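You operate a simulated robot arm through the tools that you are given. There is no shell and no other tool. Be economical: measure what you need, move in short steps, check, and stop when the job is done.

Carry out the task below with a simulated two-armed robot. There is one attempt and no reset: what you move stays moved.

JOB
Open the steel drawer, put the pad on the middle shelf of the stock rack away in the inside of the steel drawer and shut the drawer again. Open the middle drawer of the gauge cabinet, take the thread block on the tray of the empty cart and put it away in the inside of the gauge cabinet's middle drawer and shut the drawer again. Open the lower packing drawer. Any order will do.

Only the result counts: the job must be done as asked and must still hold three seconds after the hand-in. Knocking over, shifting, dropping, spilling or breaking anything else fails it.

ROBOT AND FRAMES
Two 7-joint arms with two-finger parallel grippers on one trunk, on a base that drives. Base frame: it is fixed to the floor where the robot stands at the start and does not move with it; the origin is under the middle of the robot, x ahead of it, y to its left, z up. Readings come in m, degrees, newtons and seconds.
The left shoulder is at the start at [0.05, 0.187, 1.085], the right one opposite. With the tool pointing down near the work surface each hand reaches from about 0.1 to 0.66 m from the robot's upright axis, wherever it stands, measured 20 degrees to its own side. Places, roughly: inside of the gauge cabinet's middle drawer [-4.6, -4.8, 0.5]; inside of the steel drawer [0.8, -0.1, 0.7]; lower packing drawer [-3.9, -4.9, 0.5]; middle drawer of the gauge cabinet [-4.5, -4.7, 0.5]; pad [0.5, -2.25, 1]; steel drawer [0.7, 0, 0.7]; thread block [-2, 2, 0.75]. Payload 3.43 kg a hand.
The tool frame of a hand sits at the grasp point between the pads (the TCP): z along the fingers, y along the line on which they close. The tips reach 0.03 m beyond it. Largest opening 0.094 m; finger width 0.028, thickness 0.01; the body of the gripper, 0.05 by 0.096 m, starts 0.055 m behind the TCP.
Orientation is told as [roll, pitch, yaw] about the base's x, y, z axes, in that order, counted from this pose: with the fingers straight down and closing along the base's y, the tool's x points along the base's -x, its y along +y and its z along -z.

CONTROLS
- The arms move only by the tool step_arm. It takes "left_steps", "right_steps" or both (then of equal length, played together; a hand with none holds still); each is a list of rows, each a list of 3 entries, a list of its own where there are three numbers: the finger opening in m, from 0 to 0.094, then the shift along the base's x, y, z in units of 200 mm (1.0 is 200 mm), then the turn, a rotation vector about the base's x, y, z in units of 45 degrees (1.0 is 45 degrees). In form: [[jaw, [dx, dy, dz], [wx, wy, wz]], ...]. A call has 1 to 10 rows; each row is the pose to reach, as a shift and turn from the pose commanded when the call began. A call with a number of a shift or a turn outside -1 to 1 is refused whole. A row lasts 0.2 s, in which the tool goes at most 0.05 m and 8.6 degrees; a call with a longer step from one row to the next is refused whole, and so is a gripper value outside its range. Where a pose cannot be reached the arm comes as near as it can. A force on the tool above 40 N (or 10 N above the force at the start of the call, whichever is more), or a blocked arm, ends the call early, and 0.2 s more pass. Each finger travels about 0.153 m/s and halts on what it meets, pressing with about 33 N; the grip force reading is that of the motor and also rises with nothing between the fingers. The clock runs only during rows and for 0.2 s after the last one: add rows that repeat a pose to give the fingers time. It gives the time, the measured TCP pose, the force on the tool (base axes), the opening and the grip force at its end, in the units of the frame above (readings bear some noise), with the torque about the TCP (base axes, N m) and any sound that the robot's microphone picked up.
- Cameras (640 x 400 px; columns grow to the right, rows downward): "scene" is now at [0.1404, -0.0009, 1.2332]; the picture's right is [-0.00, -1.00, 0.00], its down [-0.69, 0.00, -0.72] and it looks along [0.72, -0.00, -0.69] (base axes); focal length 253 px, centre (320, 200). "left" rides on the left gripper at [0.076, -0.014, -0.102] in its tool frame; the picture's right is [0.18, 0.98, 0.00], its down [-0.75, 0.14, -0.64] and it looks along [-0.63, 0.12, 0.77] (tool axes); focal length 243 px, centre (320, 200). "right" rides on the right gripper at [0.076, 0.014, -0.102] in its tool frame; the picture's right is [-0.18, 0.98, 0.00], its down [-0.75, -0.14, -0.64] and it looks along [-0.63, -0.12, 0.77] (tool axes); focal length 243 px, centre (320, 200). There is no depth. A picture from a camera that has moved, and an enlarged one, comes with that camera's place and axes in the base frame and with its lens.
- capture(camera): a new picture of that camera. It takes no simulated time.
- move_column(by): slides the trunk up (or, below 0, down) by that many m; the arms and the scene camera ride with it, the base frame stays. It gives what a move gives, with no picture.
- base_move(legs): drives the robot by 1 to 6 legs, each [ahead, left, turn to the left] in m, m and degrees, along the robot's own axes; the way and the turn of a leg run together, so that a leg with both is an arc; at most 1.5 m and 180 degrees a leg. The arms and the cameras ride along, it lands a little off, and it stops where it bumps. It gives what a move gives.
- aim_head(pan, tilt): turns the head with the scene camera to pan (to the left, within 80 degrees either way) and tilt (down, from -29 to 69), counted from straight ahead of the robot. It gives what a move gives.
- close_up(camera, box): a new picture of the part [left, top, right, bottom] of that camera's present view, enlarged. It takes no simulated time.
- finish_job(): hands the job in; it is judged then, once.

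Go step by step. Nothing tells you exact positions but the pictures and the camera data: compare them with the known pose of the tool, close in by small moves and look again before you grip or let go. The budget is 165 turns and 130 pictures, counting those below and the enlarged ones. Unless the task says otherwise, let go and move clear before handing in, and close with one line.

The tools are called after "Call:" as name(argument=value, ...) on one line, values as JSON. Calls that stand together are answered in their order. step_arm: Moves the arms, as the interface text tells. Its arguments: {"type":"object","properties":{"left_steps":{"type":"array"},"right_steps":{"type":"array"}},"required":[]} The other tools are called the same way: move_column (by) slides the trunk up or down; base_move (legs) drives the base; aim_head (pan, tilt) turns the head that bears the scene camera; capture (camera) takes a picture; close_up (camera, box) takes an enlarged picture of a part of a camera's view; finish_job () hands the job in.

At the start:

```text
t: 0.0
left_eef_pos: [0.4221, 0.1443, 1.0304]
left_orientation: [0.0, 0.0, 0.0]
left_ft_force: [0.4, -0.5, 0.6]
left_moment: [-0.01, -0.03, -0.06]
left_gripper_width: 0.0937
left_grip_force: 0.0
right_eef_pos: [0.4314, -0.2144, 1.0286]
right_orientation: [0.0, -0.1, 0.0]
right_ft_force: [-0.1, 0.7, 0.6]
right_moment: [0.02, 0.0, -0.04]
right_gripper_width: 0.0941
right_grip_force: 0.0
trunk travel left (down, up): [-0.3, 0.132]
robot x, y, heading: [-0.0004, -0.0003, 0.2]
head pan, tilt: [-0.1, 44.0]
```

scene: 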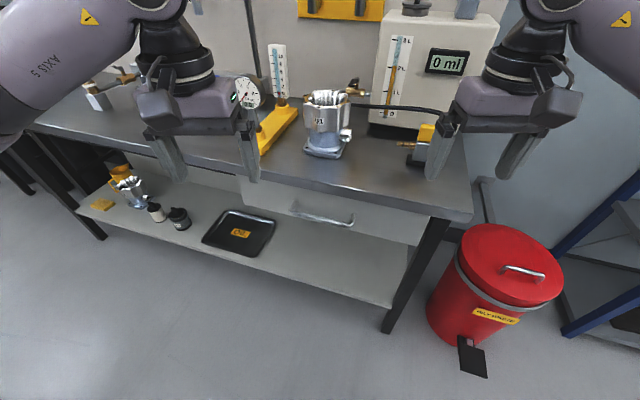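
right: 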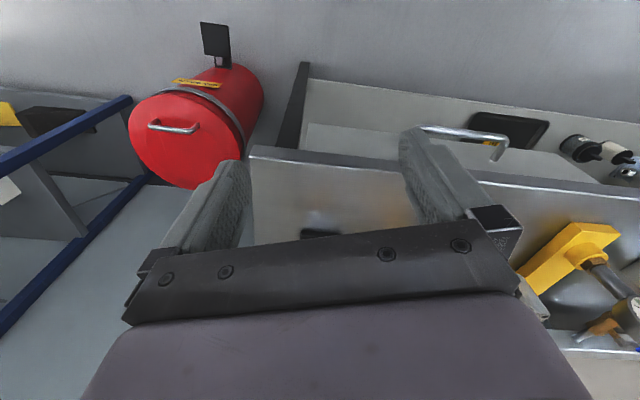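
left: 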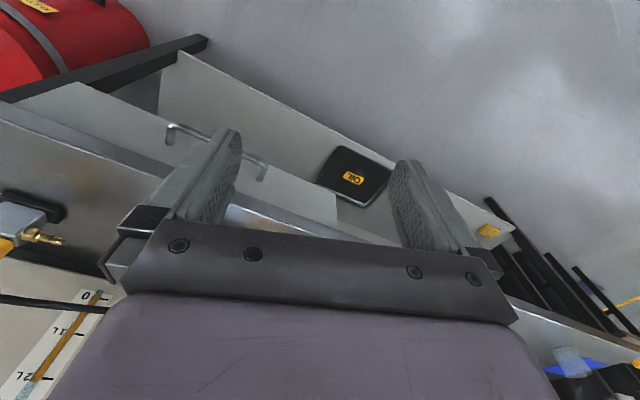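

I see the bench with the steel drawer below it and its handle near x≈0.63, y≈0. I will take enlarged looks at the handle and also look around.

Call:
close_up(camera="scene", box=[220, 140, 480, 300])

Call:
aim_head(pan=-75, tilt=20)

Call:
capture(camera="scene")

```text
2.46 times, centred on (350, 220) of scene
camera zoom: at [0.1404, -0.0009, 1.2332], right [0.0, -1.0, 0.0], down [-0.69, 0.0, -0.72], along [0.72, 0.0, -0.69], focal length 622 px, centre (246, 151)
```

zoom: 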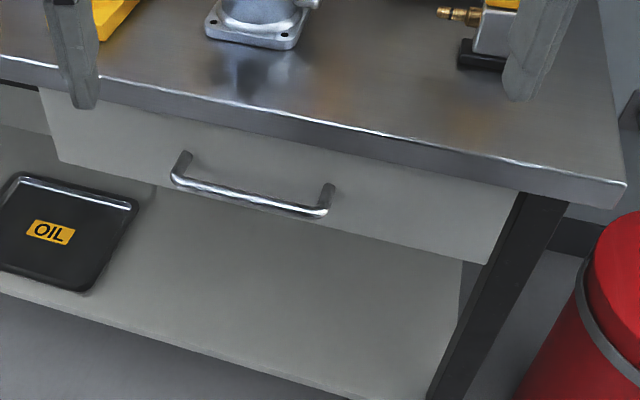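

```text
t: 1.5
left_eef_pos: [0.4226, 0.1431, 1.0308]
left_orientation: [-0.1, 0.0, 0.0]
left_ft_force: [0.7, -0.3, -0.1]
left_moment: [0.0, -0.02, 0.01]
left_gripper_width: 0.0939
left_grip_force: 0.1
right_eef_pos: [0.4317, -0.2137, 1.0284]
right_orientation: [-0.1, -0.1, 0.0]
right_ft_force: [0.6, 0.3, 0.3]
right_moment: [0.01, -0.02, -0.01]
right_gripper_width: 0.094
right_grip_force: 0.0
trunk travel left (down, up): [-0.3, 0.132]
robot x, y, heading: [-0.002, -0.0008, -0.1]
head pan, tilt: [-75.0, 20.0]
```

```text
125 pictures are left
camera scene: at [0.0825, -0.0907, 1.2703], right [-0.97, -0.26, 0.0], down [-0.09, 0.33, -0.94], along [0.24, -0.91, -0.34], focal length 253 px, centre (320, 200)
```

scene: 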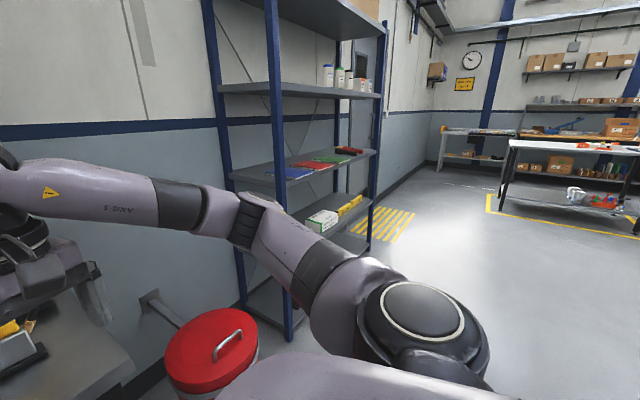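

The bench is turned about 17° and its drawer bar sits near (0.66, 0.0, 0.66). I will turn the left hand so its fingers point forward-down and close across the bar.

Call:
step_arm(left_steps=[[0.094, [0, 0, 0], [0, 0, 0.17]], [0.094, [0, 0, 0], [0, 0, 0.34]], [0.094, [0, 0, 0], [0, 0, 0.51]], [0.094, [0, 0, 0], [0, 0, 0.68]], [0.094, [0, 0, 0], [0, 0, 0.85]], [0.094, [0, 0, 0], [0, 0, 1.0]]])

Call:
step_arm(left_steps=[[0.094, [0, -0.1, 0], [0, 0, 0.16]], [0.094, [0, -0.2, 0], [0, 0, 0.32]], [0.094, [0, -0.3, 0], [0, 0, 0.48]], [0.094, [0, -0.4, 0], [0, 0, 0.615]]])

Call:
step_arm(left_steps=[[0.094, [0, 0, -0.15], [-0.05, -0.16, 0]], [0.094, [0, 0, -0.3], [-0.1, -0.32, 0]], [0.094, [0, 0, -0.45], [-0.15, -0.48, 0]], [0.094, [0.05, 0, -0.65], [-0.2, -0.64, 0]], [0.094, [0.1, 0, -0.8], [-0.25, -0.8, 0]], [0.094, [0.2, 0, -1.0], [-0.297, -0.955, 0]]])

Call:
aim_head(pan=0, tilt=44)

Call:
capture(camera="scene")

```text
t: 2.9
left_eef_pos: [0.4224, 0.1439, 1.0288]
left_orientation: [0.1, 0.0, 45.3]
left_ft_force: [-0.4, 0.0, 0.0]
left_moment: [-0.02, -0.03, 0.0]
left_gripper_width: 0.094
left_grip_force: 0.0
right_eef_pos: [0.4326, -0.214, 1.0289]
right_orientation: [0.1, 0.0, 0.1]
right_ft_force: [0.7, 0.3, -1.0]
right_moment: [-0.01, 0.02, 0.0]
right_gripper_width: 0.094
right_grip_force: 0.1
trunk travel left (down, up): [-0.3, 0.132]
robot x, y, heading: [0.0016, -0.0001, -0.0]
head pan, tilt: [-75.0, 20.0]
```

```text
t: 3.9
left_eef_pos: [0.4211, 0.0641, 1.0303]
left_orientation: [0.0, 0.0, 72.8]
left_ft_force: [-0.6, -0.3, 0.4]
left_moment: [-0.03, -0.02, 0.0]
left_gripper_width: 0.0941
left_grip_force: 0.0
right_eef_pos: [0.432, -0.2134, 1.027]
right_orientation: [0.0, 0.0, 0.0]
right_ft_force: [-0.8, 0.6, -0.5]
right_moment: [0.03, -0.01, 0.0]
right_gripper_width: 0.0938
right_grip_force: 0.1
trunk travel left (down, up): [-0.3, 0.132]
robot x, y, heading: [-0.0035, -0.0008, -0.1]
head pan, tilt: [-75.0, 20.0]
```

```text
t: 5.3
left_eef_pos: [0.462, 0.0636, 0.8306]
left_orientation: [-45.0, 0.0, 72.7]
left_ft_force: [0.6, -0.4, 0.4]
left_moment: [0.02, 0.0, -0.05]
left_gripper_width: 0.0939
left_grip_force: 0.1
right_eef_pos: [0.4321, -0.2134, 1.0284]
right_orientation: [0.0, -0.1, 0.0]
right_ft_force: [0.2, 0.5, -0.5]
right_moment: [-0.01, -0.02, -0.01]
right_gripper_width: 0.0942
right_grip_force: 0.0
trunk travel left (down, up): [-0.3, 0.132]
robot x, y, heading: [0.0004, 0.0003, -0.2]
head pan, tilt: [-75.0, 20.0]
```

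```text
t: 6.7
left_eef_pos: [0.4611, 0.0629, 0.8318]
left_orientation: [-45.0, 0.0, 72.6]
left_ft_force: [-0.6, 0.2, 0.3]
left_moment: [0.01, 0.01, -0.01]
left_gripper_width: 0.0937
left_grip_force: 0.1
right_eef_pos: [0.4314, -0.2141, 1.0284]
right_orientation: [0.0, 0.0, -0.1]
right_ft_force: [0.3, -0.3, 0.7]
right_moment: [-0.01, -0.03, 0.01]
right_gripper_width: 0.0939
right_grip_force: 0.1
trunk travel left (down, up): [-0.3, 0.132]
robot x, y, heading: [-0.0039, 0.0011, -0.0]
head pan, tilt: [0.0, 44.0]
```

```text
124 pictures are left
camera scene: at [0.1404, -0.0009, 1.2331], right [0.0, -1.0, 0.0], down [-0.69, 0.0, -0.72], along [0.72, 0.0, -0.69], focal length 253 px, centre (320, 200)
```

scene: 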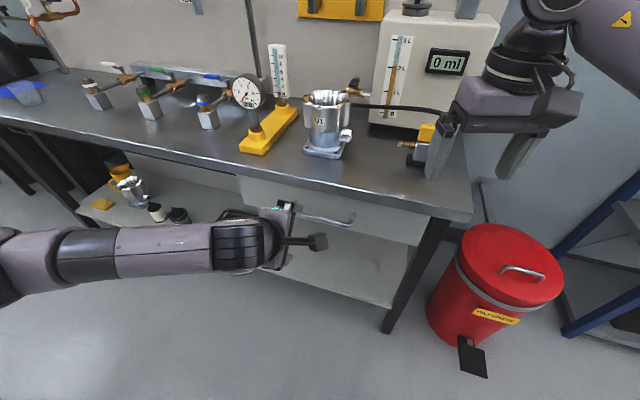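

The left hand has the wished orientation. I look through its camera.

Call:
capture(camera="left")

```text
123 pictures are left
camera left: at [0.3793, 0.0086, 0.9145], right [-0.72, 0.03, -0.69], down [-0.3, 0.88, 0.35], along [0.63, 0.47, -0.63], focal length 243 px, centre (320, 200)
```

left: 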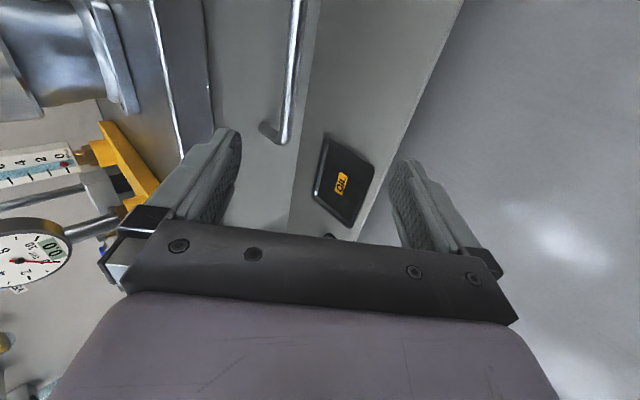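

The bar shows between the fingers' line of sight. I move in to about 6 cm from it with a narrower jaw.

Call:
step_arm(left_steps=[[0.08, [0.16, -0.05, -0.12], [0, 0, 0]], [0.06, [0.32, -0.1, -0.25], [0, 0, 0]], [0.05, [0.48, -0.15, -0.37], [0, 0, 0]], [0.05, [0.64, -0.2, -0.5], [0, 0, 0]], [0.05, [0.79, -0.25, -0.62], [0, 0, 0]]])

Call:
capture(camera="left")

Call:
close_up(camera="scene", box=[220, 140, 480, 300])

```text
t: 7.7
left_eef_pos: [0.5735, 0.025, 0.751]
left_orientation: [-45.4, 0.0, 72.7]
left_ft_force: [-34.6, 15.3, 17.9]
left_moment: [-0.35, -0.78, -0.1]
left_gripper_width: 0.0424
left_grip_force: 0.1
right_eef_pos: [0.4287, -0.2117, 1.0291]
right_orientation: [0.0, -0.1, 0.0]
right_ft_force: [0.2, 0.0, -0.8]
right_moment: [0.01, 0.04, 0.02]
right_gripper_width: 0.094
right_grip_force: 0.1
trunk travel left (down, up): [-0.3, 0.132]
robot x, y, heading: [-0.0001, 0.0041, 0.3]
head pan, tilt: [0.0, 44.0]
stopped in row 4 (left hand): the force on the tool passed its limit (the readings are from after the stop); the commanded pose is now the measured one
```

```text
122 pictures are left
camera left: at [0.4911, -0.0285, 0.8324], right [-0.71, 0.03, -0.7], down [-0.31, 0.88, 0.35], along [0.63, 0.46, -0.62], focal length 243 px, centre (320, 200)
```

left: 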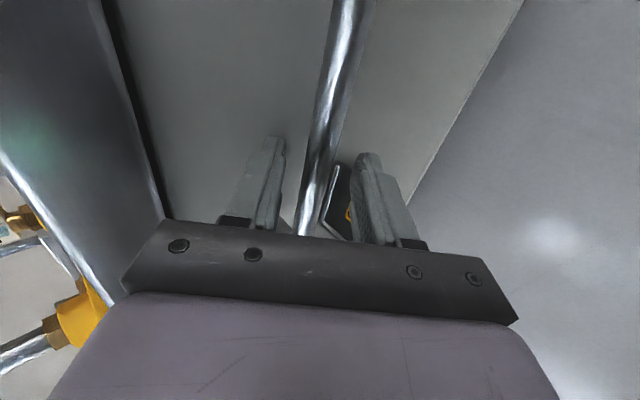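

```text
2.46 times, centred on (350, 220) of scene
camera zoom: at [0.1364, 0.0011, 1.234], right [0.0, -1.0, 0.0], down [-0.69, 0.0, -0.72], along [0.72, 0.0, -0.69], focal length 622 px, centre (246, 151)
```

zoom: 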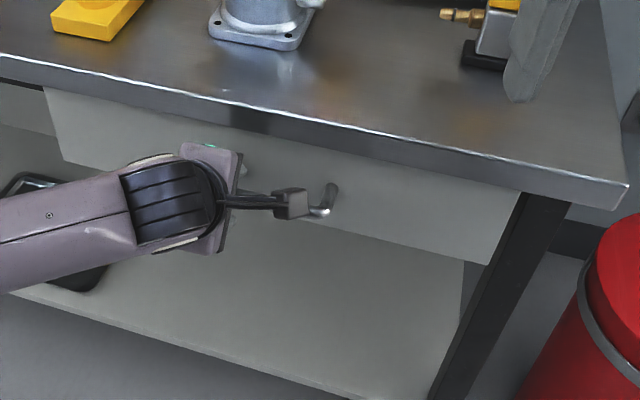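

The contact shows the bar is nearer and higher than I first thought (about z 0.74), and it lies between the fingers. I ease back slightly and close on it.

Call:
step_arm(left_steps=[[0.045, [-0.02, 0.006, 0.015], [0, 0, 0]], [0.03, [-0.02, 0.006, 0.015], [0, 0, 0]], [0.0, [-0.02, 0.006, 0.015], [0, 0, 0]], [0.0, [-0.02, 0.006, 0.015], [0, 0, 0]]])

Call:
capture(camera="left")

```text
t: 8.7
left_eef_pos: [0.5737, 0.0249, 0.7516]
left_orientation: [-45.8, -0.1, 72.7]
left_ft_force: [5.2, 1.6, 13.4]
left_moment: [0.39, -0.18, -0.93]
left_gripper_width: 0.0182
left_grip_force: 44.9
right_eef_pos: [0.4317, -0.214, 1.0285]
right_orientation: [0.0, 0.1, 0.0]
right_ft_force: [-0.2, -0.1, 0.3]
right_moment: [0.01, -0.01, 0.0]
right_gripper_width: 0.0938
right_grip_force: 0.0
trunk travel left (down, up): [-0.3, 0.132]
robot x, y, heading: [-0.0005, -0.004, 0.3]
head pan, tilt: [0.0, 44.0]
```

```text
120 pictures are left
camera left: at [0.4907, -0.0292, 0.8341], right [-0.71, 0.03, -0.7], down [-0.31, 0.88, 0.35], along [0.63, 0.47, -0.62], focal length 243 px, centre (320, 200)
```

left: 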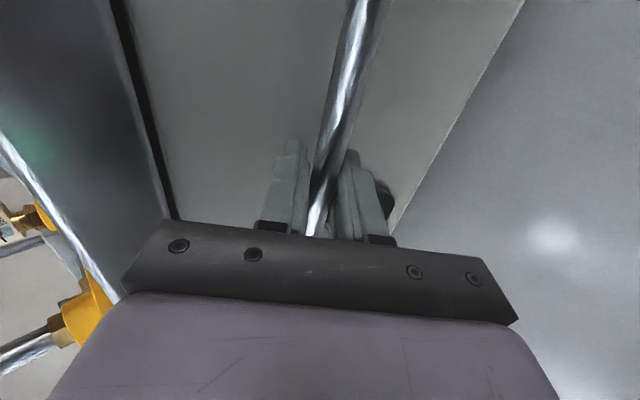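

The bar is held. I pull it out along the bench normal.

Call:
step_arm(left_steps=[[0, [-0.1, 0.03, 0], [0, 0, 0]], [0, [-0.2, 0.06, 0], [0, 0, 0]], [0, [-0.3, 0.09, 0], [0, 0, 0]], [0, [-0.4, 0.12, 0], [0, 0, 0]], [0, [-0.5, 0.15, 0], [0, 0, 0]], [0, [-0.6, 0.18, 0], [0, 0, 0]], [0, [-0.7, 0.21, 0], [0, 0, 0]]])

Call:
capture(camera="scene")

```text
t: 10.3
left_eef_pos: [0.4358, 0.0691, 0.7517]
left_orientation: [-45.8, -0.5, 73.3]
left_ft_force: [6.0, 18.6, 25.3]
left_moment: [1.19, -0.45, -0.15]
left_gripper_width: 0.0183
left_grip_force: 44.8
right_eef_pos: [0.4309, -0.2117, 1.0276]
right_orientation: [-0.1, 0.0, 0.0]
right_ft_force: [0.1, -0.1, -0.4]
right_moment: [-0.01, 0.06, 0.0]
right_gripper_width: 0.0939
right_grip_force: 0.1
trunk travel left (down, up): [-0.3, 0.132]
robot x, y, heading: [-0.0006, 0.0031, 0.1]
head pan, tilt: [0.0, 44.0]
```

```text
119 pictures are left
camera scene: at [0.139, 0.0006, 1.2334], right [0.0, -1.0, 0.0], down [-0.69, 0.0, -0.72], along [0.72, 0.0, -0.69], focal length 253 px, centre (320, 200)
```

scene: 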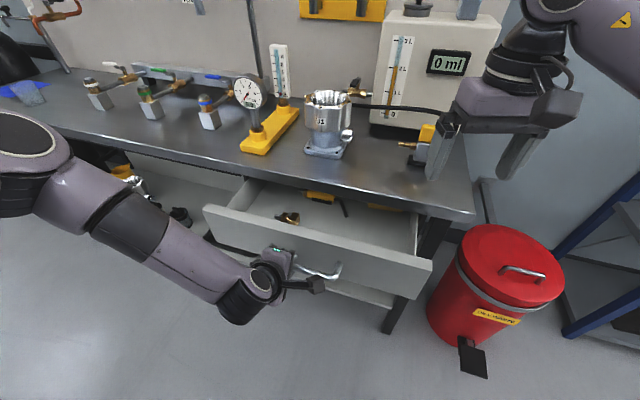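

The drawer is sliding out, with some tools inside. I pull it further.

Call:
step_arm(left_steps=[[0, [-0.1, 0.03, 0.0], [0, 0, 0]], [0, [-0.2, 0.06, 0], [0, 0, 0]], [0, [-0.3, 0.09, 0], [0, 0, 0]], [0, [-0.4, 0.12, 0], [0, 0, 0]], [0, [-0.5, 0.15, 0], [0, 0, 0]], [0, [-0.6, 0.18, 0], [0, 0, 0]]])

Call:
capture(camera="scene")

```text
t: 11.7
left_eef_pos: [0.314, 0.0844, 0.7627]
left_orientation: [-44.3, -0.9, 73.4]
left_ft_force: [6.4, 23.1, -32.8]
left_moment: [1.18, -0.08, -0.65]
left_gripper_width: 0.0135
left_grip_force: 45.3
left hand out of reach, approached as far as the arm can: row 2, 3, 4, 5, 6
right_eef_pos: [0.4345, -0.2114, 1.0244]
right_orientation: [-0.1, 0.1, 0.1]
right_ft_force: [0.2, 0.3, -0.2]
right_moment: [0.01, -0.01, 0.01]
right_gripper_width: 0.0939
right_grip_force: 0.1
trunk travel left (down, up): [-0.3, 0.132]
robot x, y, heading: [-0.003, 0.0032, 0.1]
head pan, tilt: [0.0, 44.0]
```

```text
118 pictures are left
camera scene: at [0.1423, 0.0015, 1.2325], right [0.0, -1.0, 0.0], down [-0.7, 0.0, -0.72], along [0.72, 0.0, -0.7], focal length 253 px, centre (320, 200)
```

scene: 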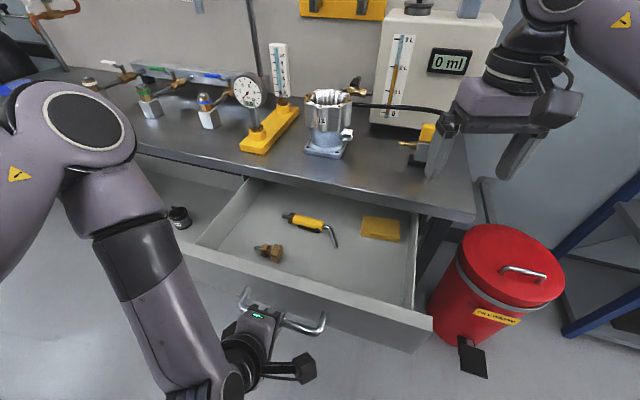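

The drawer is far enough out. I let go of the bar and draw the fingers back diagonally.

Call:
step_arm(left_steps=[[0.03, [0, 0, 0], [0, 0, 0]], [0.05, [0, 0, 0], [0, 0, 0]], [0.05, [0, 0, 0], [0, 0, 0]]])

Call:
capture(camera="left")

```text
t: 12.5
left_eef_pos: [0.3142, 0.0776, 0.7654]
left_orientation: [-45.1, -0.1, 73.0]
left_ft_force: [-1.0, -0.3, -0.8]
left_moment: [0.01, 0.03, 0.0]
left_gripper_width: 0.0499
left_grip_force: 0.0
right_eef_pos: [0.432, -0.213, 1.0269]
right_orientation: [0.1, 0.2, -0.1]
right_ft_force: [1.1, 0.7, 0.5]
right_moment: [0.0, -0.02, 0.01]
right_gripper_width: 0.094
right_grip_force: 0.1
trunk travel left (down, up): [-0.3, 0.132]
robot x, y, heading: [-0.0024, 0.0021, -0.0]
head pan, tilt: [0.0, 44.0]
```

```text
117 pictures are left
camera left: at [0.2324, 0.0229, 0.8484], right [-0.72, 0.03, -0.7], down [-0.31, 0.88, 0.36], along [0.62, 0.47, -0.62], focal length 243 px, centre (320, 200)
```

left: 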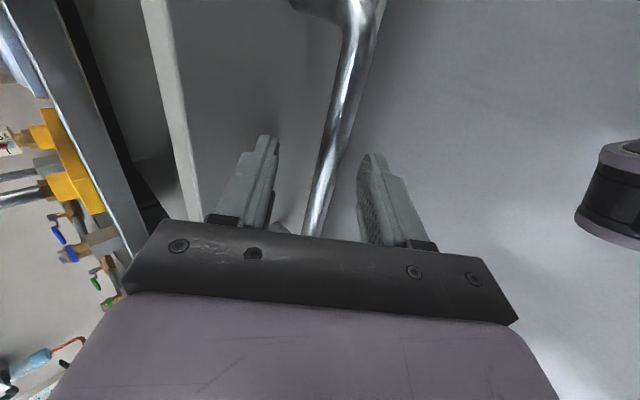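

The bar is free between the fingers. I back out diagonally.

Call:
step_arm(left_steps=[[0.05, [-0.05, 0.015, 0.06], [0, 0, 0]], [0.05, [-0.1, 0.03, 0.12], [0, 0, 0]], [0.05, [-0.15, 0.045, 0.2], [0, 0, 0]], [0.05, [-0.15, 0.045, 0.35], [0, 0, 0]]])

Call:
capture(camera="scene")

```text
t: 13.5
left_eef_pos: [0.309, 0.0757, 0.8236]
left_orientation: [-46.4, -0.9, 74.6]
left_ft_force: [-0.2, 0.3, -1.1]
left_moment: [-0.01, -0.01, 0.0]
left_gripper_width: 0.05
left_grip_force: 0.0
left hand out of reach, approached as far as the arm can: row 3, 4
right_eef_pos: [0.4321, -0.2136, 1.0268]
right_orientation: [0.1, 0.2, 0.0]
right_ft_force: [0.6, -0.4, 0.3]
right_moment: [0.0, 0.0, 0.01]
right_gripper_width: 0.094
right_grip_force: 0.1
trunk travel left (down, up): [-0.3, 0.132]
robot x, y, heading: [-0.0002, -0.0019, 0.2]
head pan, tilt: [0.0, 44.0]
```

```text
116 pictures are left
camera scene: at [0.1402, -0.0004, 1.2331], right [0.0, -1.0, 0.0], down [-0.69, 0.0, -0.72], along [0.72, 0.0, -0.69], focal length 253 px, centre (320, 200)
```

scene: 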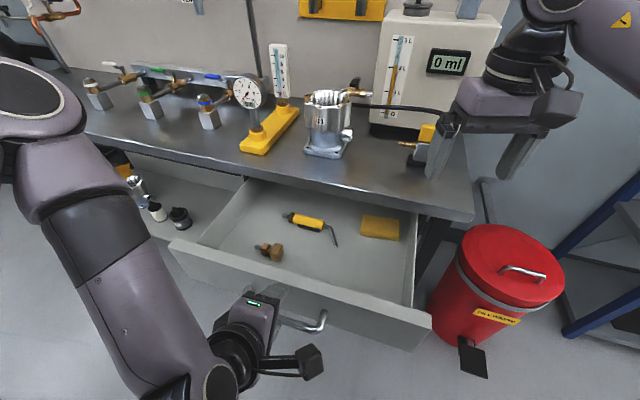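

The hand is clear of the handle. I raise it and set it upright again, then look at the rack on the right.

Call:
step_arm(left_steps=[[0.05, [0, 0, 0.2], [0, 0, 0]], [0.05, [0, 0, 0.4], [0.05, 0.16, 0]], [0.05, [0, 0, 0.6], [0.1, 0.32, 0]], [0.05, [0, 0, 0.8], [0.15, 0.48, 0]], [0.05, [0, 0, 1.0], [0.2, 0.64, 0]], [0.05, [0.1, 0.1, 1.0], [0.25, 0.8, 0]], [0.05, [0.2, 0.2, 1.0], [0.297, 0.955, 0]]])

Call:
step_arm(left_steps=[[0.05, [0, 0, 0], [0, 0, -0.17]], [0.05, [0, 0, 0], [0, 0, -0.34]], [0.05, [0, 0, 0], [0, 0, -0.51]], [0.05, [0, 0, 0], [0, 0, -0.68]], [0.05, [0, 0, 0], [0, 0, -0.85]], [0.05, [0, 0, 0], [0, 0, -1.0]]])

Call:
base_move(legs=[[-0.4, 0, 0], [0, 0, -90]])

Call:
aim_head(pan=0, tilt=15)

Call:
capture(camera="scene")

```text
t: 15.1
left_eef_pos: [0.3343, 0.1127, 1.0228]
left_orientation: [-0.2, 0.1, 72.6]
left_ft_force: [-0.5, -0.3, -0.1]
left_moment: [0.04, -0.03, 0.06]
left_gripper_width: 0.0502
left_grip_force: 0.1
left hand out of reach, approached as far as the arm can: row 1, 2, 3
right_eef_pos: [0.4314, -0.2129, 1.0285]
right_orientation: [0.1, 0.1, -0.1]
right_ft_force: [0.5, -0.7, -0.1]
right_moment: [-0.03, 0.02, 0.0]
right_gripper_width: 0.094
right_grip_force: 0.0
trunk travel left (down, up): [-0.3, 0.132]
robot x, y, heading: [0.0018, 0.0005, 0.2]
head pan, tilt: [0.0, 44.0]
```

```text
t: 16.5
left_eef_pos: [0.3356, 0.1122, 1.0231]
left_orientation: [-0.2, -0.1, 27.7]
left_ft_force: [0.3, -1.0, -0.6]
left_moment: [0.02, 0.01, 0.0]
left_gripper_width: 0.0498
left_grip_force: 0.1
right_eef_pos: [0.4324, -0.2133, 1.0271]
right_orientation: [0.0, 0.1, 0.0]
right_ft_force: [0.0, 0.6, 0.4]
right_moment: [0.0, -0.01, 0.01]
right_gripper_width: 0.094
right_grip_force: 0.1
trunk travel left (down, up): [-0.3, 0.132]
robot x, y, heading: [-0.0039, 0.0013, 0.0]
head pan, tilt: [0.0, 44.0]
```

```text
t: 22.8
left_eef_pos: [-0.2826, -0.3347, 1.0222]
left_orientation: [-0.3, -0.2, -62.1]
left_ft_force: [0.5, 1.3, 0.1]
left_moment: [0.0, -0.02, -0.02]
left_gripper_width: 0.0501
left_grip_force: 0.1
right_eef_pos: [-0.6094, -0.4324, 1.0269]
right_orientation: [0.0, 0.1, -90.0]
right_ft_force: [-0.3, -0.1, -0.9]
right_moment: [0.03, 0.06, 0.01]
right_gripper_width: 0.0938
right_grip_force: 0.1
trunk travel left (down, up): [-0.3, 0.132]
robot x, y, heading: [-0.3943, 0.0006, -90.1]
head pan, tilt: [0.0, 44.0]
```

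```text
t: 23.7
left_eef_pos: [-0.2819, -0.3362, 1.0227]
left_orientation: [-0.3, -0.1, -62.1]
left_ft_force: [-0.5, 0.5, 0.8]
left_moment: [-0.01, 0.03, 0.03]
left_gripper_width: 0.0497
left_grip_force: 0.1
right_eef_pos: [-0.6095, -0.4326, 1.0268]
right_orientation: [0.0, 0.1, -89.9]
right_ft_force: [-0.5, -0.4, 0.5]
right_moment: [0.02, 0.01, 0.0]
right_gripper_width: 0.0943
right_grip_force: 0.0
trunk travel left (down, up): [-0.3, 0.132]
robot x, y, heading: [-0.3951, 0.0012, -90.2]
head pan, tilt: [0.0, 15.0]
```

```text
115 pictures are left
camera scene: at [-0.3956, -0.1522, 1.2784], right [-1.0, 0.0, 0.0], down [0.0, 0.26, -0.97], along [0.0, -0.97, -0.26], focal length 253 px, centre (320, 200)
```

scene: 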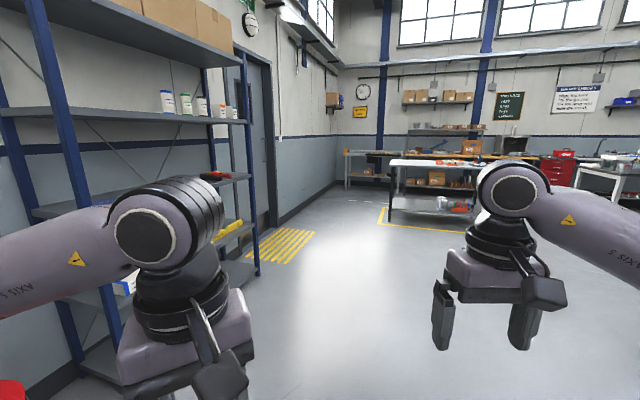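

The rack stands on the left of the lane, front facing roughly back toward the bench's normal (turned ~17°). I drive down the lane and turn to face it.

Call:
base_move(legs=[[1.4, 0.0, 0], [0.5, -0.05, 0], [0, 0, 73]])

Call:
aim_head(pan=0, tilt=25)

Call:
capture(camera="scene")

```text
t: 36.3
left_eef_pos: [-0.0446, -1.8963, 1.0215]
left_orientation: [-0.2, -0.1, 10.3]
left_ft_force: [-0.3, 0.8, -0.4]
left_moment: [0.01, -0.01, 0.02]
left_gripper_width: 0.0502
left_grip_force: 0.0
right_eef_pos: [-0.0498, -2.2368, 1.0269]
right_orientation: [0.0, 0.1, -17.6]
right_ft_force: [0.7, 0.0, -0.1]
right_moment: [0.0, -0.02, -0.01]
right_gripper_width: 0.0939
right_grip_force: 0.1
trunk travel left (down, up): [-0.3, 0.132]
robot x, y, heading: [-0.3934, -1.9027, -17.4]
head pan, tilt: [0.0, 15.0]
```

```text
t: 37.1
left_eef_pos: [-0.0436, -1.8972, 1.023]
left_orientation: [-0.4, 0.0, 10.3]
left_ft_force: [0.4, -0.1, -0.5]
left_moment: [0.04, 0.0, 0.01]
left_gripper_width: 0.0501
left_grip_force: 0.0
right_eef_pos: [-0.0493, -2.2375, 1.0271]
right_orientation: [0.0, 0.1, -17.5]
right_ft_force: [-0.6, 0.0, 0.3]
right_moment: [-0.02, 0.0, 0.01]
right_gripper_width: 0.094
right_grip_force: 0.0
trunk travel left (down, up): [-0.3, 0.132]
robot x, y, heading: [-0.4001, -1.9064, -17.4]
head pan, tilt: [0.0, 25.0]
```

```text
114 pictures are left
camera scene: at [-0.254, -1.949, 1.2623], right [-0.3, -0.95, 0.0], down [-0.4, 0.13, -0.91], along [0.87, -0.27, -0.42], focal length 253 px, centre (320, 200)
```

scene: 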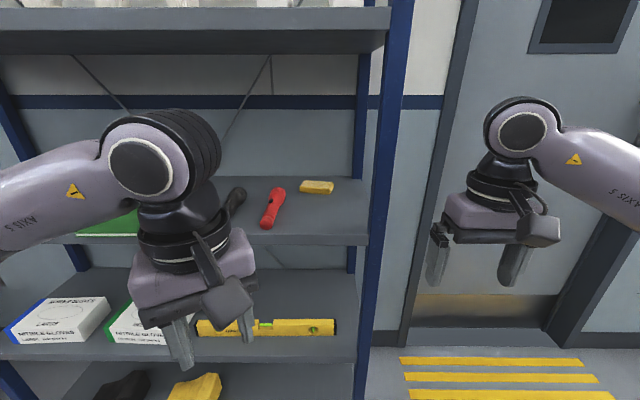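

The yellow pad lies near the back of the middle shelf, about (0.5, -2.17, 0.95). I take an enlarged look to judge its size.

Call:
close_up(camera="scene", box=[220, 150, 380, 250])

```text
4.00 times, centred on (300, 200) of scene
camera zoom: at [-0.254, -1.949, 1.2623], right [-0.3, -0.95, 0.0], down [-0.4, 0.13, -0.91], along [0.87, -0.27, -0.42], focal length 1012 px, centre (400, 200)
```

zoom: 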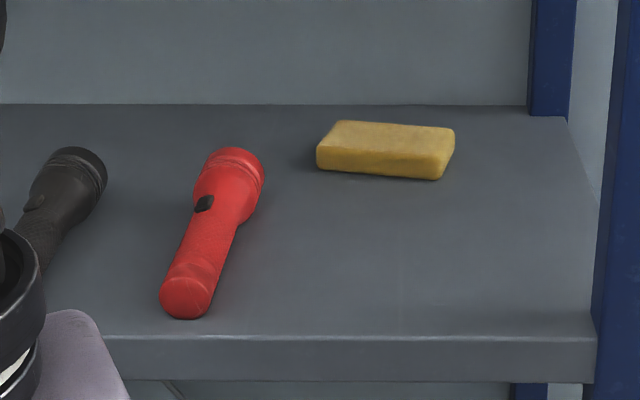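

The pad is about 0.10 × 0.06 × 0.03 m and must be gripped across its short side from above, inside a gap of about 0.34 m. I pull the right hand back, yaw the left hand to suit, and move the robot right and closer.

Call:
step_arm(left_steps=[[0.05, [0, 0, 0], [0, 0, 0.17]], [0.06, [0, 0, 0], [0, 0, 0.34]], [0.07, [0, 0, 0], [0, 0, 0.51]], [0.08, [0, 0, 0], [0, 0, 0.68]], [0.09, [0, 0, 0], [0, 0, 0.85]], [0.09, [0, 0, 0], [0, 0, 1.0]]], right_steps=[[0.05, [-0.12, 0.04, 0], [0, 0, 0]], [0.05, [-0.24, 0.08, 0], [0, 0, 0]], [0.05, [-0.36, 0.12, 0], [0, 0, 0]], [0.05, [-0.48, 0.15, 0], [0, 0, 0]], [0.05, [-0.6, 0.19, 0], [0, 0, 0]], [0.05, [-0.7, 0.22, 0], [0, 0, 0]]])

Call:
base_move(legs=[[0, -0.2, 0], [0.14, 0, 0]])

Call:
capture(camera="scene")

Call:
capture(camera="left")

```text
t: 38.5
left_eef_pos: [-0.0437, -1.8973, 1.0236]
left_orientation: [-0.3, 0.0, 55.4]
left_ft_force: [0.2, 0.1, 0.2]
left_moment: [-0.02, -0.01, -0.02]
left_gripper_width: 0.0901
left_grip_force: 0.1
right_eef_pos: [-0.1905, -2.1924, 1.0259]
right_orientation: [0.0, 0.1, -17.6]
right_ft_force: [-0.3, 0.2, 0.7]
right_moment: [-0.01, -0.03, 0.01]
right_gripper_width: 0.0502
right_grip_force: 0.1
trunk travel left (down, up): [-0.3, 0.132]
robot x, y, heading: [-0.3953, -1.9053, -17.2]
head pan, tilt: [0.0, 25.0]
```

```text
t: 41.0
left_eef_pos: [0.0313, -2.1337, 1.0236]
left_orientation: [-0.4, 0.0, 55.0]
left_ft_force: [-0.3, 0.2, -0.2]
left_moment: [0.0, 0.0, -0.01]
left_gripper_width: 0.0901
left_grip_force: 0.1
right_eef_pos: [-0.1156, -2.4309, 1.0258]
right_orientation: [0.1, 0.1, -17.7]
right_ft_force: [0.6, -0.1, -0.1]
right_moment: [0.0, -0.01, -0.02]
right_gripper_width: 0.0499
right_grip_force: 0.1
trunk travel left (down, up): [-0.3, 0.132]
robot x, y, heading: [-0.3197, -2.1398, -17.9]
head pan, tilt: [0.0, 25.0]
```

```text
112 pictures are left
camera scene: at [-0.1786, -2.1858, 1.2622], right [-0.3, -0.95, 0.0], down [-0.4, 0.13, -0.91], along [0.86, -0.27, -0.42], focal length 253 px, centre (320, 200)
```

scene: 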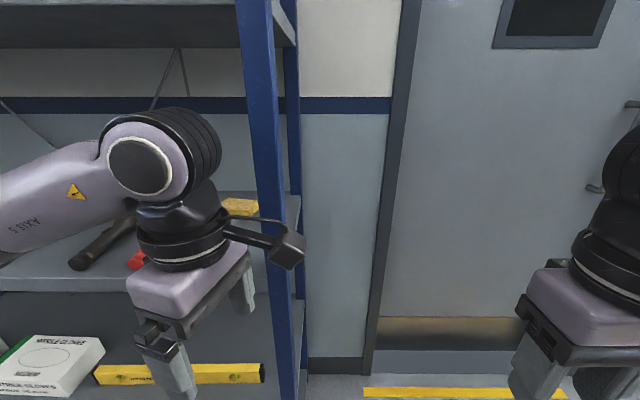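

```text
111 pictures are left
camera left: at [-0.001, -2.2043, 1.1261], right [-0.91, 0.41, -0.01], down [0.31, 0.7, 0.64], along [0.27, 0.58, -0.77], focal length 243 px, centre (320, 200)
```

left: 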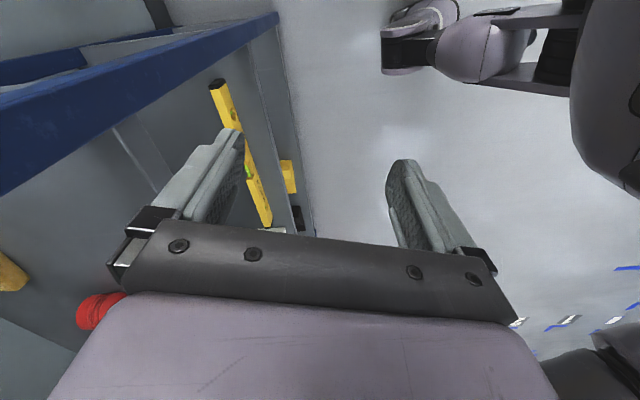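

The triangulated pad centre is about (0.45, -2.16, 0.97), shelf near z 0.955 and the upper shelf's underside near 1.30. I close in with the base by 0.11 m and bring the hand to the pad's side line.

Call:
base_move(legs=[[0.11, 0, 0]])

Call:
step_arm(left_steps=[[0.09, [0.05, 0.16, 0.0], [0, 0, 0]], [0.09, [0.1, 0.32, 0.01], [0, 0, 0]], [0.09, [0.16, 0.5, 0.02], [0, 0, 0]]])

Call:
capture(camera="scene")

Call:
capture(camera="left")

```text
t: 42.2
left_eef_pos: [0.1325, -2.1667, 1.0238]
left_orientation: [0.0, -0.2, 54.7]
left_ft_force: [-33.1, 6.8, -12.1]
left_moment: [-0.11, -1.65, -0.77]
left_gripper_width: 0.0736
left_grip_force: 0.0
right_eef_pos: [-0.0135, -2.4636, 1.0268]
right_orientation: [0.0, -0.1, -17.8]
right_ft_force: [0.3, -0.7, 0.2]
right_moment: [-0.02, 0.03, 0.0]
right_gripper_width: 0.0498
right_grip_force: 0.1
trunk travel left (down, up): [-0.3, 0.132]
robot x, y, heading: [-0.217, -2.1716, -17.7]
head pan, tilt: [0.0, 25.0]
```

```text
t: 43.0
left_eef_pos: [0.1688, -2.0652, 1.0273]
left_orientation: [0.2, 0.0, 54.6]
left_ft_force: [-0.5, -0.5, 0.4]
left_moment: [0.0, 0.02, 0.02]
left_gripper_width: 0.0902
left_grip_force: 0.1
right_eef_pos: [-0.0112, -2.4653, 1.0257]
right_orientation: [-0.1, 0.1, -17.8]
right_ft_force: [0.0, -0.4, -1.1]
right_moment: [-0.01, 0.01, 0.0]
right_gripper_width: 0.0503
right_grip_force: 0.1
trunk travel left (down, up): [-0.3, 0.132]
robot x, y, heading: [-0.2176, -2.1725, -17.7]
head pan, tilt: [0.0, 25.0]
```

```text
110 pictures are left
camera scene: at [-0.0736, -2.219, 1.2623], right [-0.3, -0.95, 0.0], down [-0.4, 0.13, -0.91], along [0.86, -0.28, -0.42], focal length 253 px, centre (320, 200)
```

scene: 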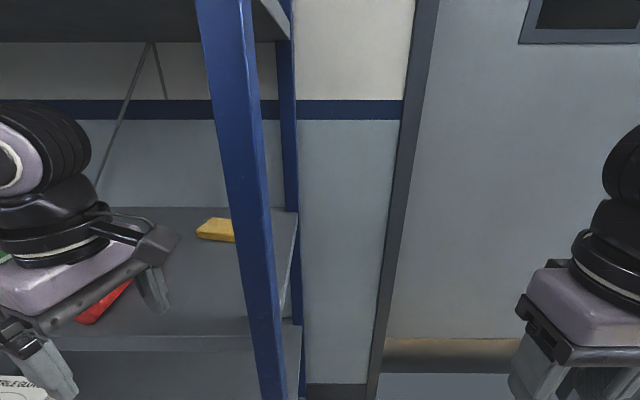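

```text
109 pictures are left
camera left: at [0.1363, -2.1355, 1.1298], right [-0.91, 0.42, 0.0], down [0.32, 0.69, 0.64], along [0.27, 0.58, -0.77], focal length 243 px, centre (320, 200)
```

left: 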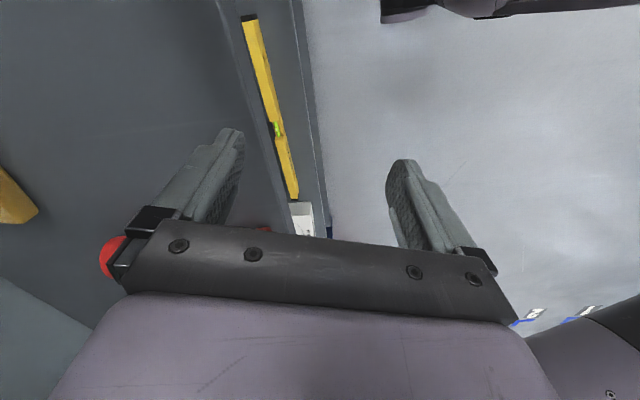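

The hand is now on the pad's line inside the opening. I move it straight in by 0.2 m and check.

Call:
step_arm(left_steps=[[0.09, [0.16, -0.053, 0.0], [0, 0, 0]], [0.09, [0.32, -0.107, 0.0], [0, 0, 0]], [0.09, [0.48, -0.16, 0.0], [0, 0, 0]], [0.09, [0.64, -0.214, 0.0], [0, 0, 0]], [0.09, [0.8, -0.267, 0.0], [0, 0, 0]], [0.09, [0.95, -0.317, 0.0], [0, 0, 0]]])

Call:
capture(camera="scene")

Call:
capture(camera="left")

```text
t: 44.4
left_eef_pos: [0.3581, -2.1317, 1.0258]
left_orientation: [0.2, 0.0, 54.6]
left_ft_force: [0.1, 0.0, -0.7]
left_moment: [-0.01, -0.03, 0.0]
left_gripper_width: 0.09
left_grip_force: 0.1
right_eef_pos: [-0.011, -2.4642, 1.0262]
right_orientation: [0.0, 0.1, -17.8]
right_ft_force: [-0.5, -0.1, -0.3]
right_moment: [0.03, -0.01, -0.03]
right_gripper_width: 0.05
right_grip_force: 0.0
trunk travel left (down, up): [-0.3, 0.132]
robot x, y, heading: [-0.2203, -2.1728, -17.6]
head pan, tilt: [0.0, 25.0]
```

```text
108 pictures are left
camera scene: at [-0.0734, -2.2197, 1.2622], right [-0.3, -0.95, 0.0], down [-0.4, 0.13, -0.91], along [0.86, -0.27, -0.42], focal length 253 px, centre (320, 200)
```

scene: 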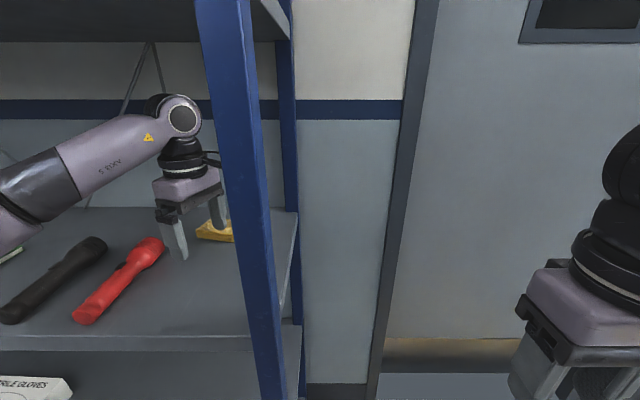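

```text
107 pictures are left
camera left: at [0.326, -2.2027, 1.1284], right [-0.91, 0.42, 0.0], down [0.32, 0.69, 0.64], along [0.27, 0.59, -0.77], focal length 243 px, centre (320, 200)
```

left: 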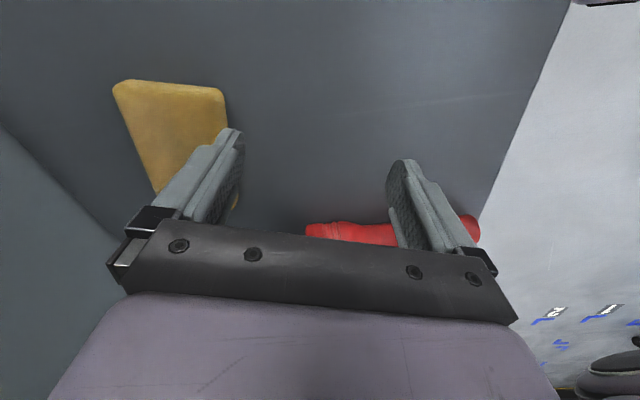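

The pad's corners match my estimate; centre about (0.447, -2.160). I move over it with a small extra yaw and check before going down.

Call:
step_arm(left_steps=[[0.094, [0.15, -0.045, 0.015], [0, 0, 0.06]], [0.094, [0.3, -0.09, 0.015], [0, 0, 0.12]], [0.094, [0.45, -0.14, 0.015], [0, 0, 0.12]]])

Call:
capture(camera="left")

Call:
capture(camera="scene")

```text
t: 45.2
left_eef_pos: [0.439, -2.1543, 1.0306]
left_orientation: [0.2, -0.1, 59.9]
left_ft_force: [-1.1, 0.4, 0.2]
left_moment: [-0.05, 0.03, 0.03]
left_gripper_width: 0.0938
left_grip_force: 0.0
left hand out of reach, approached as far as the arm can: row 3
right_eef_pos: [-0.0098, -2.4634, 1.0267]
right_orientation: [-0.1, 0.1, -17.8]
right_ft_force: [0.0, 0.6, 0.0]
right_moment: [-0.05, 0.04, 0.02]
right_gripper_width: 0.0499
right_grip_force: 0.1
trunk travel left (down, up): [-0.3, 0.132]
robot x, y, heading: [-0.2176, -2.1717, -17.7]
head pan, tilt: [0.0, 25.0]
```

```text
106 pictures are left
camera left: at [0.4125, -2.2279, 1.1324], right [-0.94, 0.33, 0.0], down [0.26, 0.72, 0.64], along [0.21, 0.61, -0.77], focal length 243 px, centre (320, 200)
```

left: 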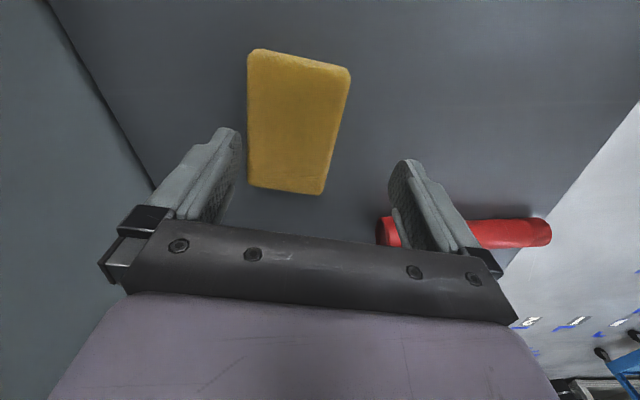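

```text
105 pictures are left
camera scene: at [-0.073, -2.2179, 1.2623], right [-0.3, -0.95, 0.0], down [-0.4, 0.13, -0.91], along [0.86, -0.28, -0.42], focal length 253 px, centre (320, 200)
```

scene: 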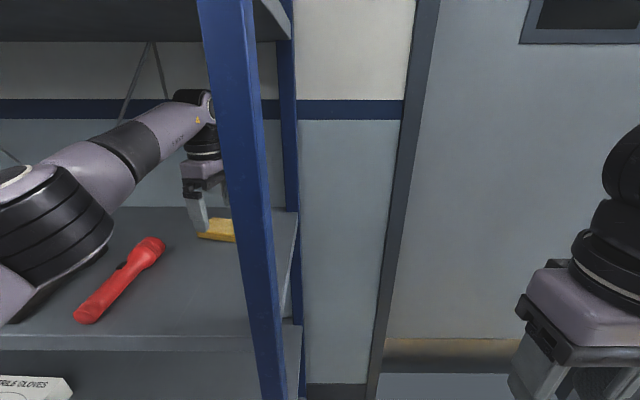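

The pad lies 1.8 cm further than the fingers' centre and the arm is at its limit. I roll the base forward slightly.

Call:
base_move(legs=[[0.03, 0, 0]])

Call:
capture(camera="left")

```text
t: 46.0
left_eef_pos: [0.4664, -2.1645, 1.0303]
left_orientation: [0.2, 0.0, 60.0]
left_ft_force: [-0.4, -1.0, -0.2]
left_moment: [-0.01, 0.04, -0.03]
left_gripper_width: 0.094
left_grip_force: 0.0
right_eef_pos: [0.0172, -2.4736, 1.0255]
right_orientation: [0.0, 0.0, -17.9]
right_ft_force: [0.8, -0.1, -0.1]
right_moment: [0.01, 0.03, 0.0]
right_gripper_width: 0.05
right_grip_force: 0.1
trunk travel left (down, up): [-0.3, 0.132]
robot x, y, heading: [-0.1867, -2.1807, -17.5]
head pan, tilt: [0.0, 25.0]
```

```text
104 pictures are left
camera left: at [0.4414, -2.2381, 1.1321], right [-0.94, 0.33, 0.0], down [0.26, 0.72, 0.64], along [0.21, 0.61, -0.77], focal length 243 px, centre (320, 200)
```

left: 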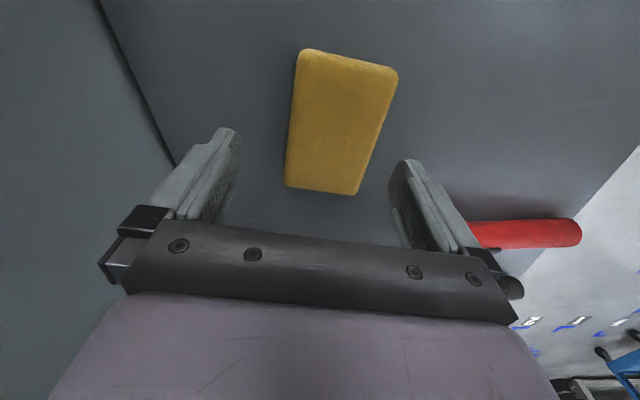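

Now the pad is about 1 cm behind the fingers' centre. I correct, go down, and check the force.

Call:
step_arm(left_steps=[[0.094, [-0.07, -0.015, 0], [0, 0, 0]], [0.094, [-0.07, -0.015, -0.1], [0, 0, 0]], [0.094, [-0.07, -0.015, -0.2], [0, 0, 0]], [0.094, [-0.07, -0.015, -0.2], [0, 0, 0]]])

Call:
capture(camera="left")

```text
t: 47.0
left_eef_pos: [0.4504, -2.1668, 0.9886]
left_orientation: [0.1, -0.1, 60.1]
left_ft_force: [0.7, 0.2, 0.7]
left_moment: [-0.02, -0.02, -0.02]
left_gripper_width: 0.0939
left_grip_force: 0.0
right_eef_pos: [0.0177, -2.474, 1.0264]
right_orientation: [0.0, 0.1, -17.8]
right_ft_force: [0.9, -0.3, 0.4]
right_moment: [-0.01, -0.01, 0.01]
right_gripper_width: 0.0502
right_grip_force: 0.0
trunk travel left (down, up): [-0.3, 0.132]
robot x, y, heading: [-0.186, -2.178, -17.5]
head pan, tilt: [0.0, 25.0]
```

```text
103 pictures are left
camera left: at [0.4252, -2.2405, 1.091], right [-0.94, 0.33, 0.0], down [0.25, 0.72, 0.64], along [0.21, 0.61, -0.77], focal length 243 px, centre (320, 200)
```

left: 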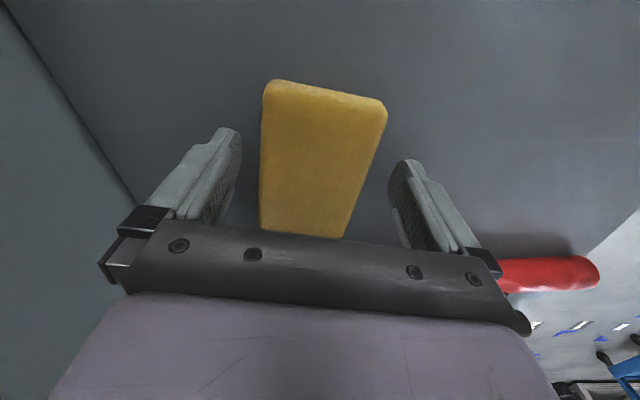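

The fingers straddle the pad with no contact. I close.

Call:
step_arm(left_steps=[[0.06, [0, 0, 0], [0, 0, 0]], [0.03, [0, 0, 0], [0, 0, 0]], [0.0, [0, 0, 0], [0, 0, 0]], [0.0, [0, 0, 0], [0, 0, 0]]])

Call:
step_arm(left_steps=[[0.0, [0, 0, 0.1], [0, 0, 0]], [0.0, [0, 0, 0.18], [0, 0, 0]]])

Call:
capture(camera="left")

```text
t: 48.0
left_eef_pos: [0.4504, -2.1671, 0.9891]
left_orientation: [0.2, -0.2, 60.0]
left_ft_force: [-1.3, 0.3, -0.4]
left_moment: [-0.03, 0.03, 0.04]
left_gripper_width: 0.0637
left_grip_force: 33.4
right_eef_pos: [0.0176, -2.4748, 1.0266]
right_orientation: [0.0, 0.1, -17.7]
right_ft_force: [-1.1, -1.0, 0.1]
right_moment: [0.01, 0.04, 0.05]
right_gripper_width: 0.0502
right_grip_force: 0.1
trunk travel left (down, up): [-0.3, 0.132]
robot x, y, heading: [-0.1861, -2.1842, -17.8]
head pan, tilt: [0.0, 25.0]
```

```text
t: 48.6
left_eef_pos: [0.451, -2.1658, 1.0236]
left_orientation: [0.2, 0.0, 60.0]
left_ft_force: [0.1, 0.4, -0.8]
left_moment: [0.02, 0.0, -0.02]
left_gripper_width: 0.0637
left_grip_force: 32.6
right_eef_pos: [0.0166, -2.4742, 1.0271]
right_orientation: [0.0, 0.2, -17.8]
right_ft_force: [-0.3, -0.3, 0.6]
right_moment: [0.02, -0.02, 0.02]
right_gripper_width: 0.0498
right_grip_force: 0.0
trunk travel left (down, up): [-0.3, 0.132]
robot x, y, heading: [-0.1891, -2.1822, -17.5]
head pan, tilt: [0.0, 25.0]
```

```text
102 pictures are left
camera left: at [0.4254, -2.2394, 1.1263], right [-0.94, 0.33, 0.0], down [0.26, 0.72, 0.64], along [0.21, 0.61, -0.77], focal length 243 px, centre (320, 200)
```

left: 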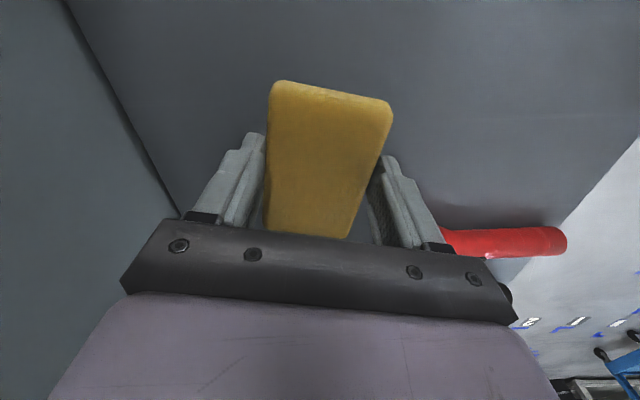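

The pad is lifted and held. I back straight out of the rack, then retract the hand.

Call:
base_move(legs=[[-0.65, 0, 0]])

Call:
step_arm(left_steps=[[0.0, [-0.15, 0.05, 0], [0, 0, 0]], [0.0, [-0.3, 0.1, 0], [0, 0, 0]], [0.0, [-0.45, 0.15, 0], [0, 0, 0]], [0.0, [-0.6, 0.2, 0], [0, 0, 0]], [0.0, [-0.75, 0.25, 0], [0, 0, 0]]])

Call:
aim_head(pan=60, tilt=30)

Call:
capture(camera="scene")

```text
t: 52.2
left_eef_pos: [-0.1631, -1.9769, 1.0227]
left_orientation: [0.0, -0.1, 58.8]
left_ft_force: [0.5, 0.8, -0.5]
left_moment: [0.0, -0.02, 0.0]
left_gripper_width: 0.0636
left_grip_force: 33.1
right_eef_pos: [-0.6042, -2.2751, 1.0273]
right_orientation: [0.0, 0.1, -18.9]
right_ft_force: [-0.2, 0.0, -0.4]
right_moment: [-0.01, -0.04, 0.0]
right_gripper_width: 0.05
right_grip_force: 0.0
trunk travel left (down, up): [-0.3, 0.132]
robot x, y, heading: [-0.8064, -1.979, -18.9]
head pan, tilt: [0.0, 25.0]
```

```text
t: 53.4
left_eef_pos: [-0.3123, -1.9287, 1.0246]
left_orientation: [0.1, -0.2, 58.8]
left_ft_force: [0.2, -0.7, -0.1]
left_moment: [0.0, 0.03, 0.01]
left_gripper_width: 0.0636
left_grip_force: 33.3
right_eef_pos: [-0.6042, -2.2743, 1.0277]
right_orientation: [0.0, 0.1, -19.0]
right_ft_force: [0.4, 0.6, -0.7]
right_moment: [-0.02, 0.01, 0.02]
right_gripper_width: 0.0501
right_grip_force: 0.0
trunk travel left (down, up): [-0.3, 0.132]
robot x, y, heading: [-0.8, -1.9768, -19.0]
head pan, tilt: [0.0, 25.0]
```

```text
t: 54.7
left_eef_pos: [-0.3108, -1.9281, 1.023]
left_orientation: [0.2, -0.1, 58.7]
left_ft_force: [0.6, 0.0, 0.1]
left_moment: [0.01, 0.04, -0.02]
left_gripper_width: 0.0637
left_grip_force: 33.0
right_eef_pos: [-0.6041, -2.2755, 1.0266]
right_orientation: [0.1, 0.2, -18.9]
right_ft_force: [-0.2, -0.8, -0.2]
right_moment: [-0.01, 0.0, 0.03]
right_gripper_width: 0.0499
right_grip_force: 0.0
trunk travel left (down, up): [-0.3, 0.132]
robot x, y, heading: [-0.8042, -1.9795, -19.0]
head pan, tilt: [60.0, 30.0]
```

```text
101 pictures are left
camera scene: at [-0.6794, -1.9394, 1.2543], right [0.66, -0.75, 0.0], down [-0.38, -0.33, -0.87], along [0.65, 0.57, -0.5], focal length 253 px, centre (320, 200)
```

scene: 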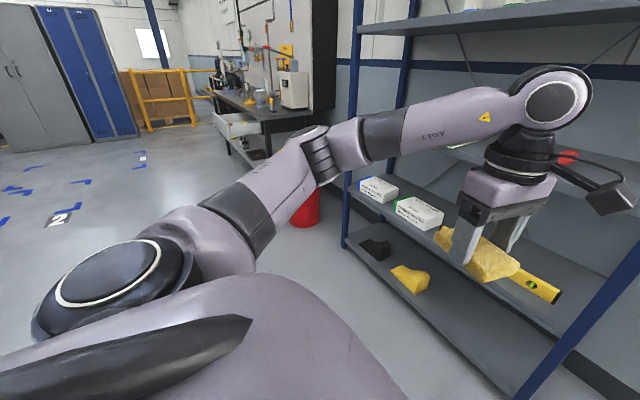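

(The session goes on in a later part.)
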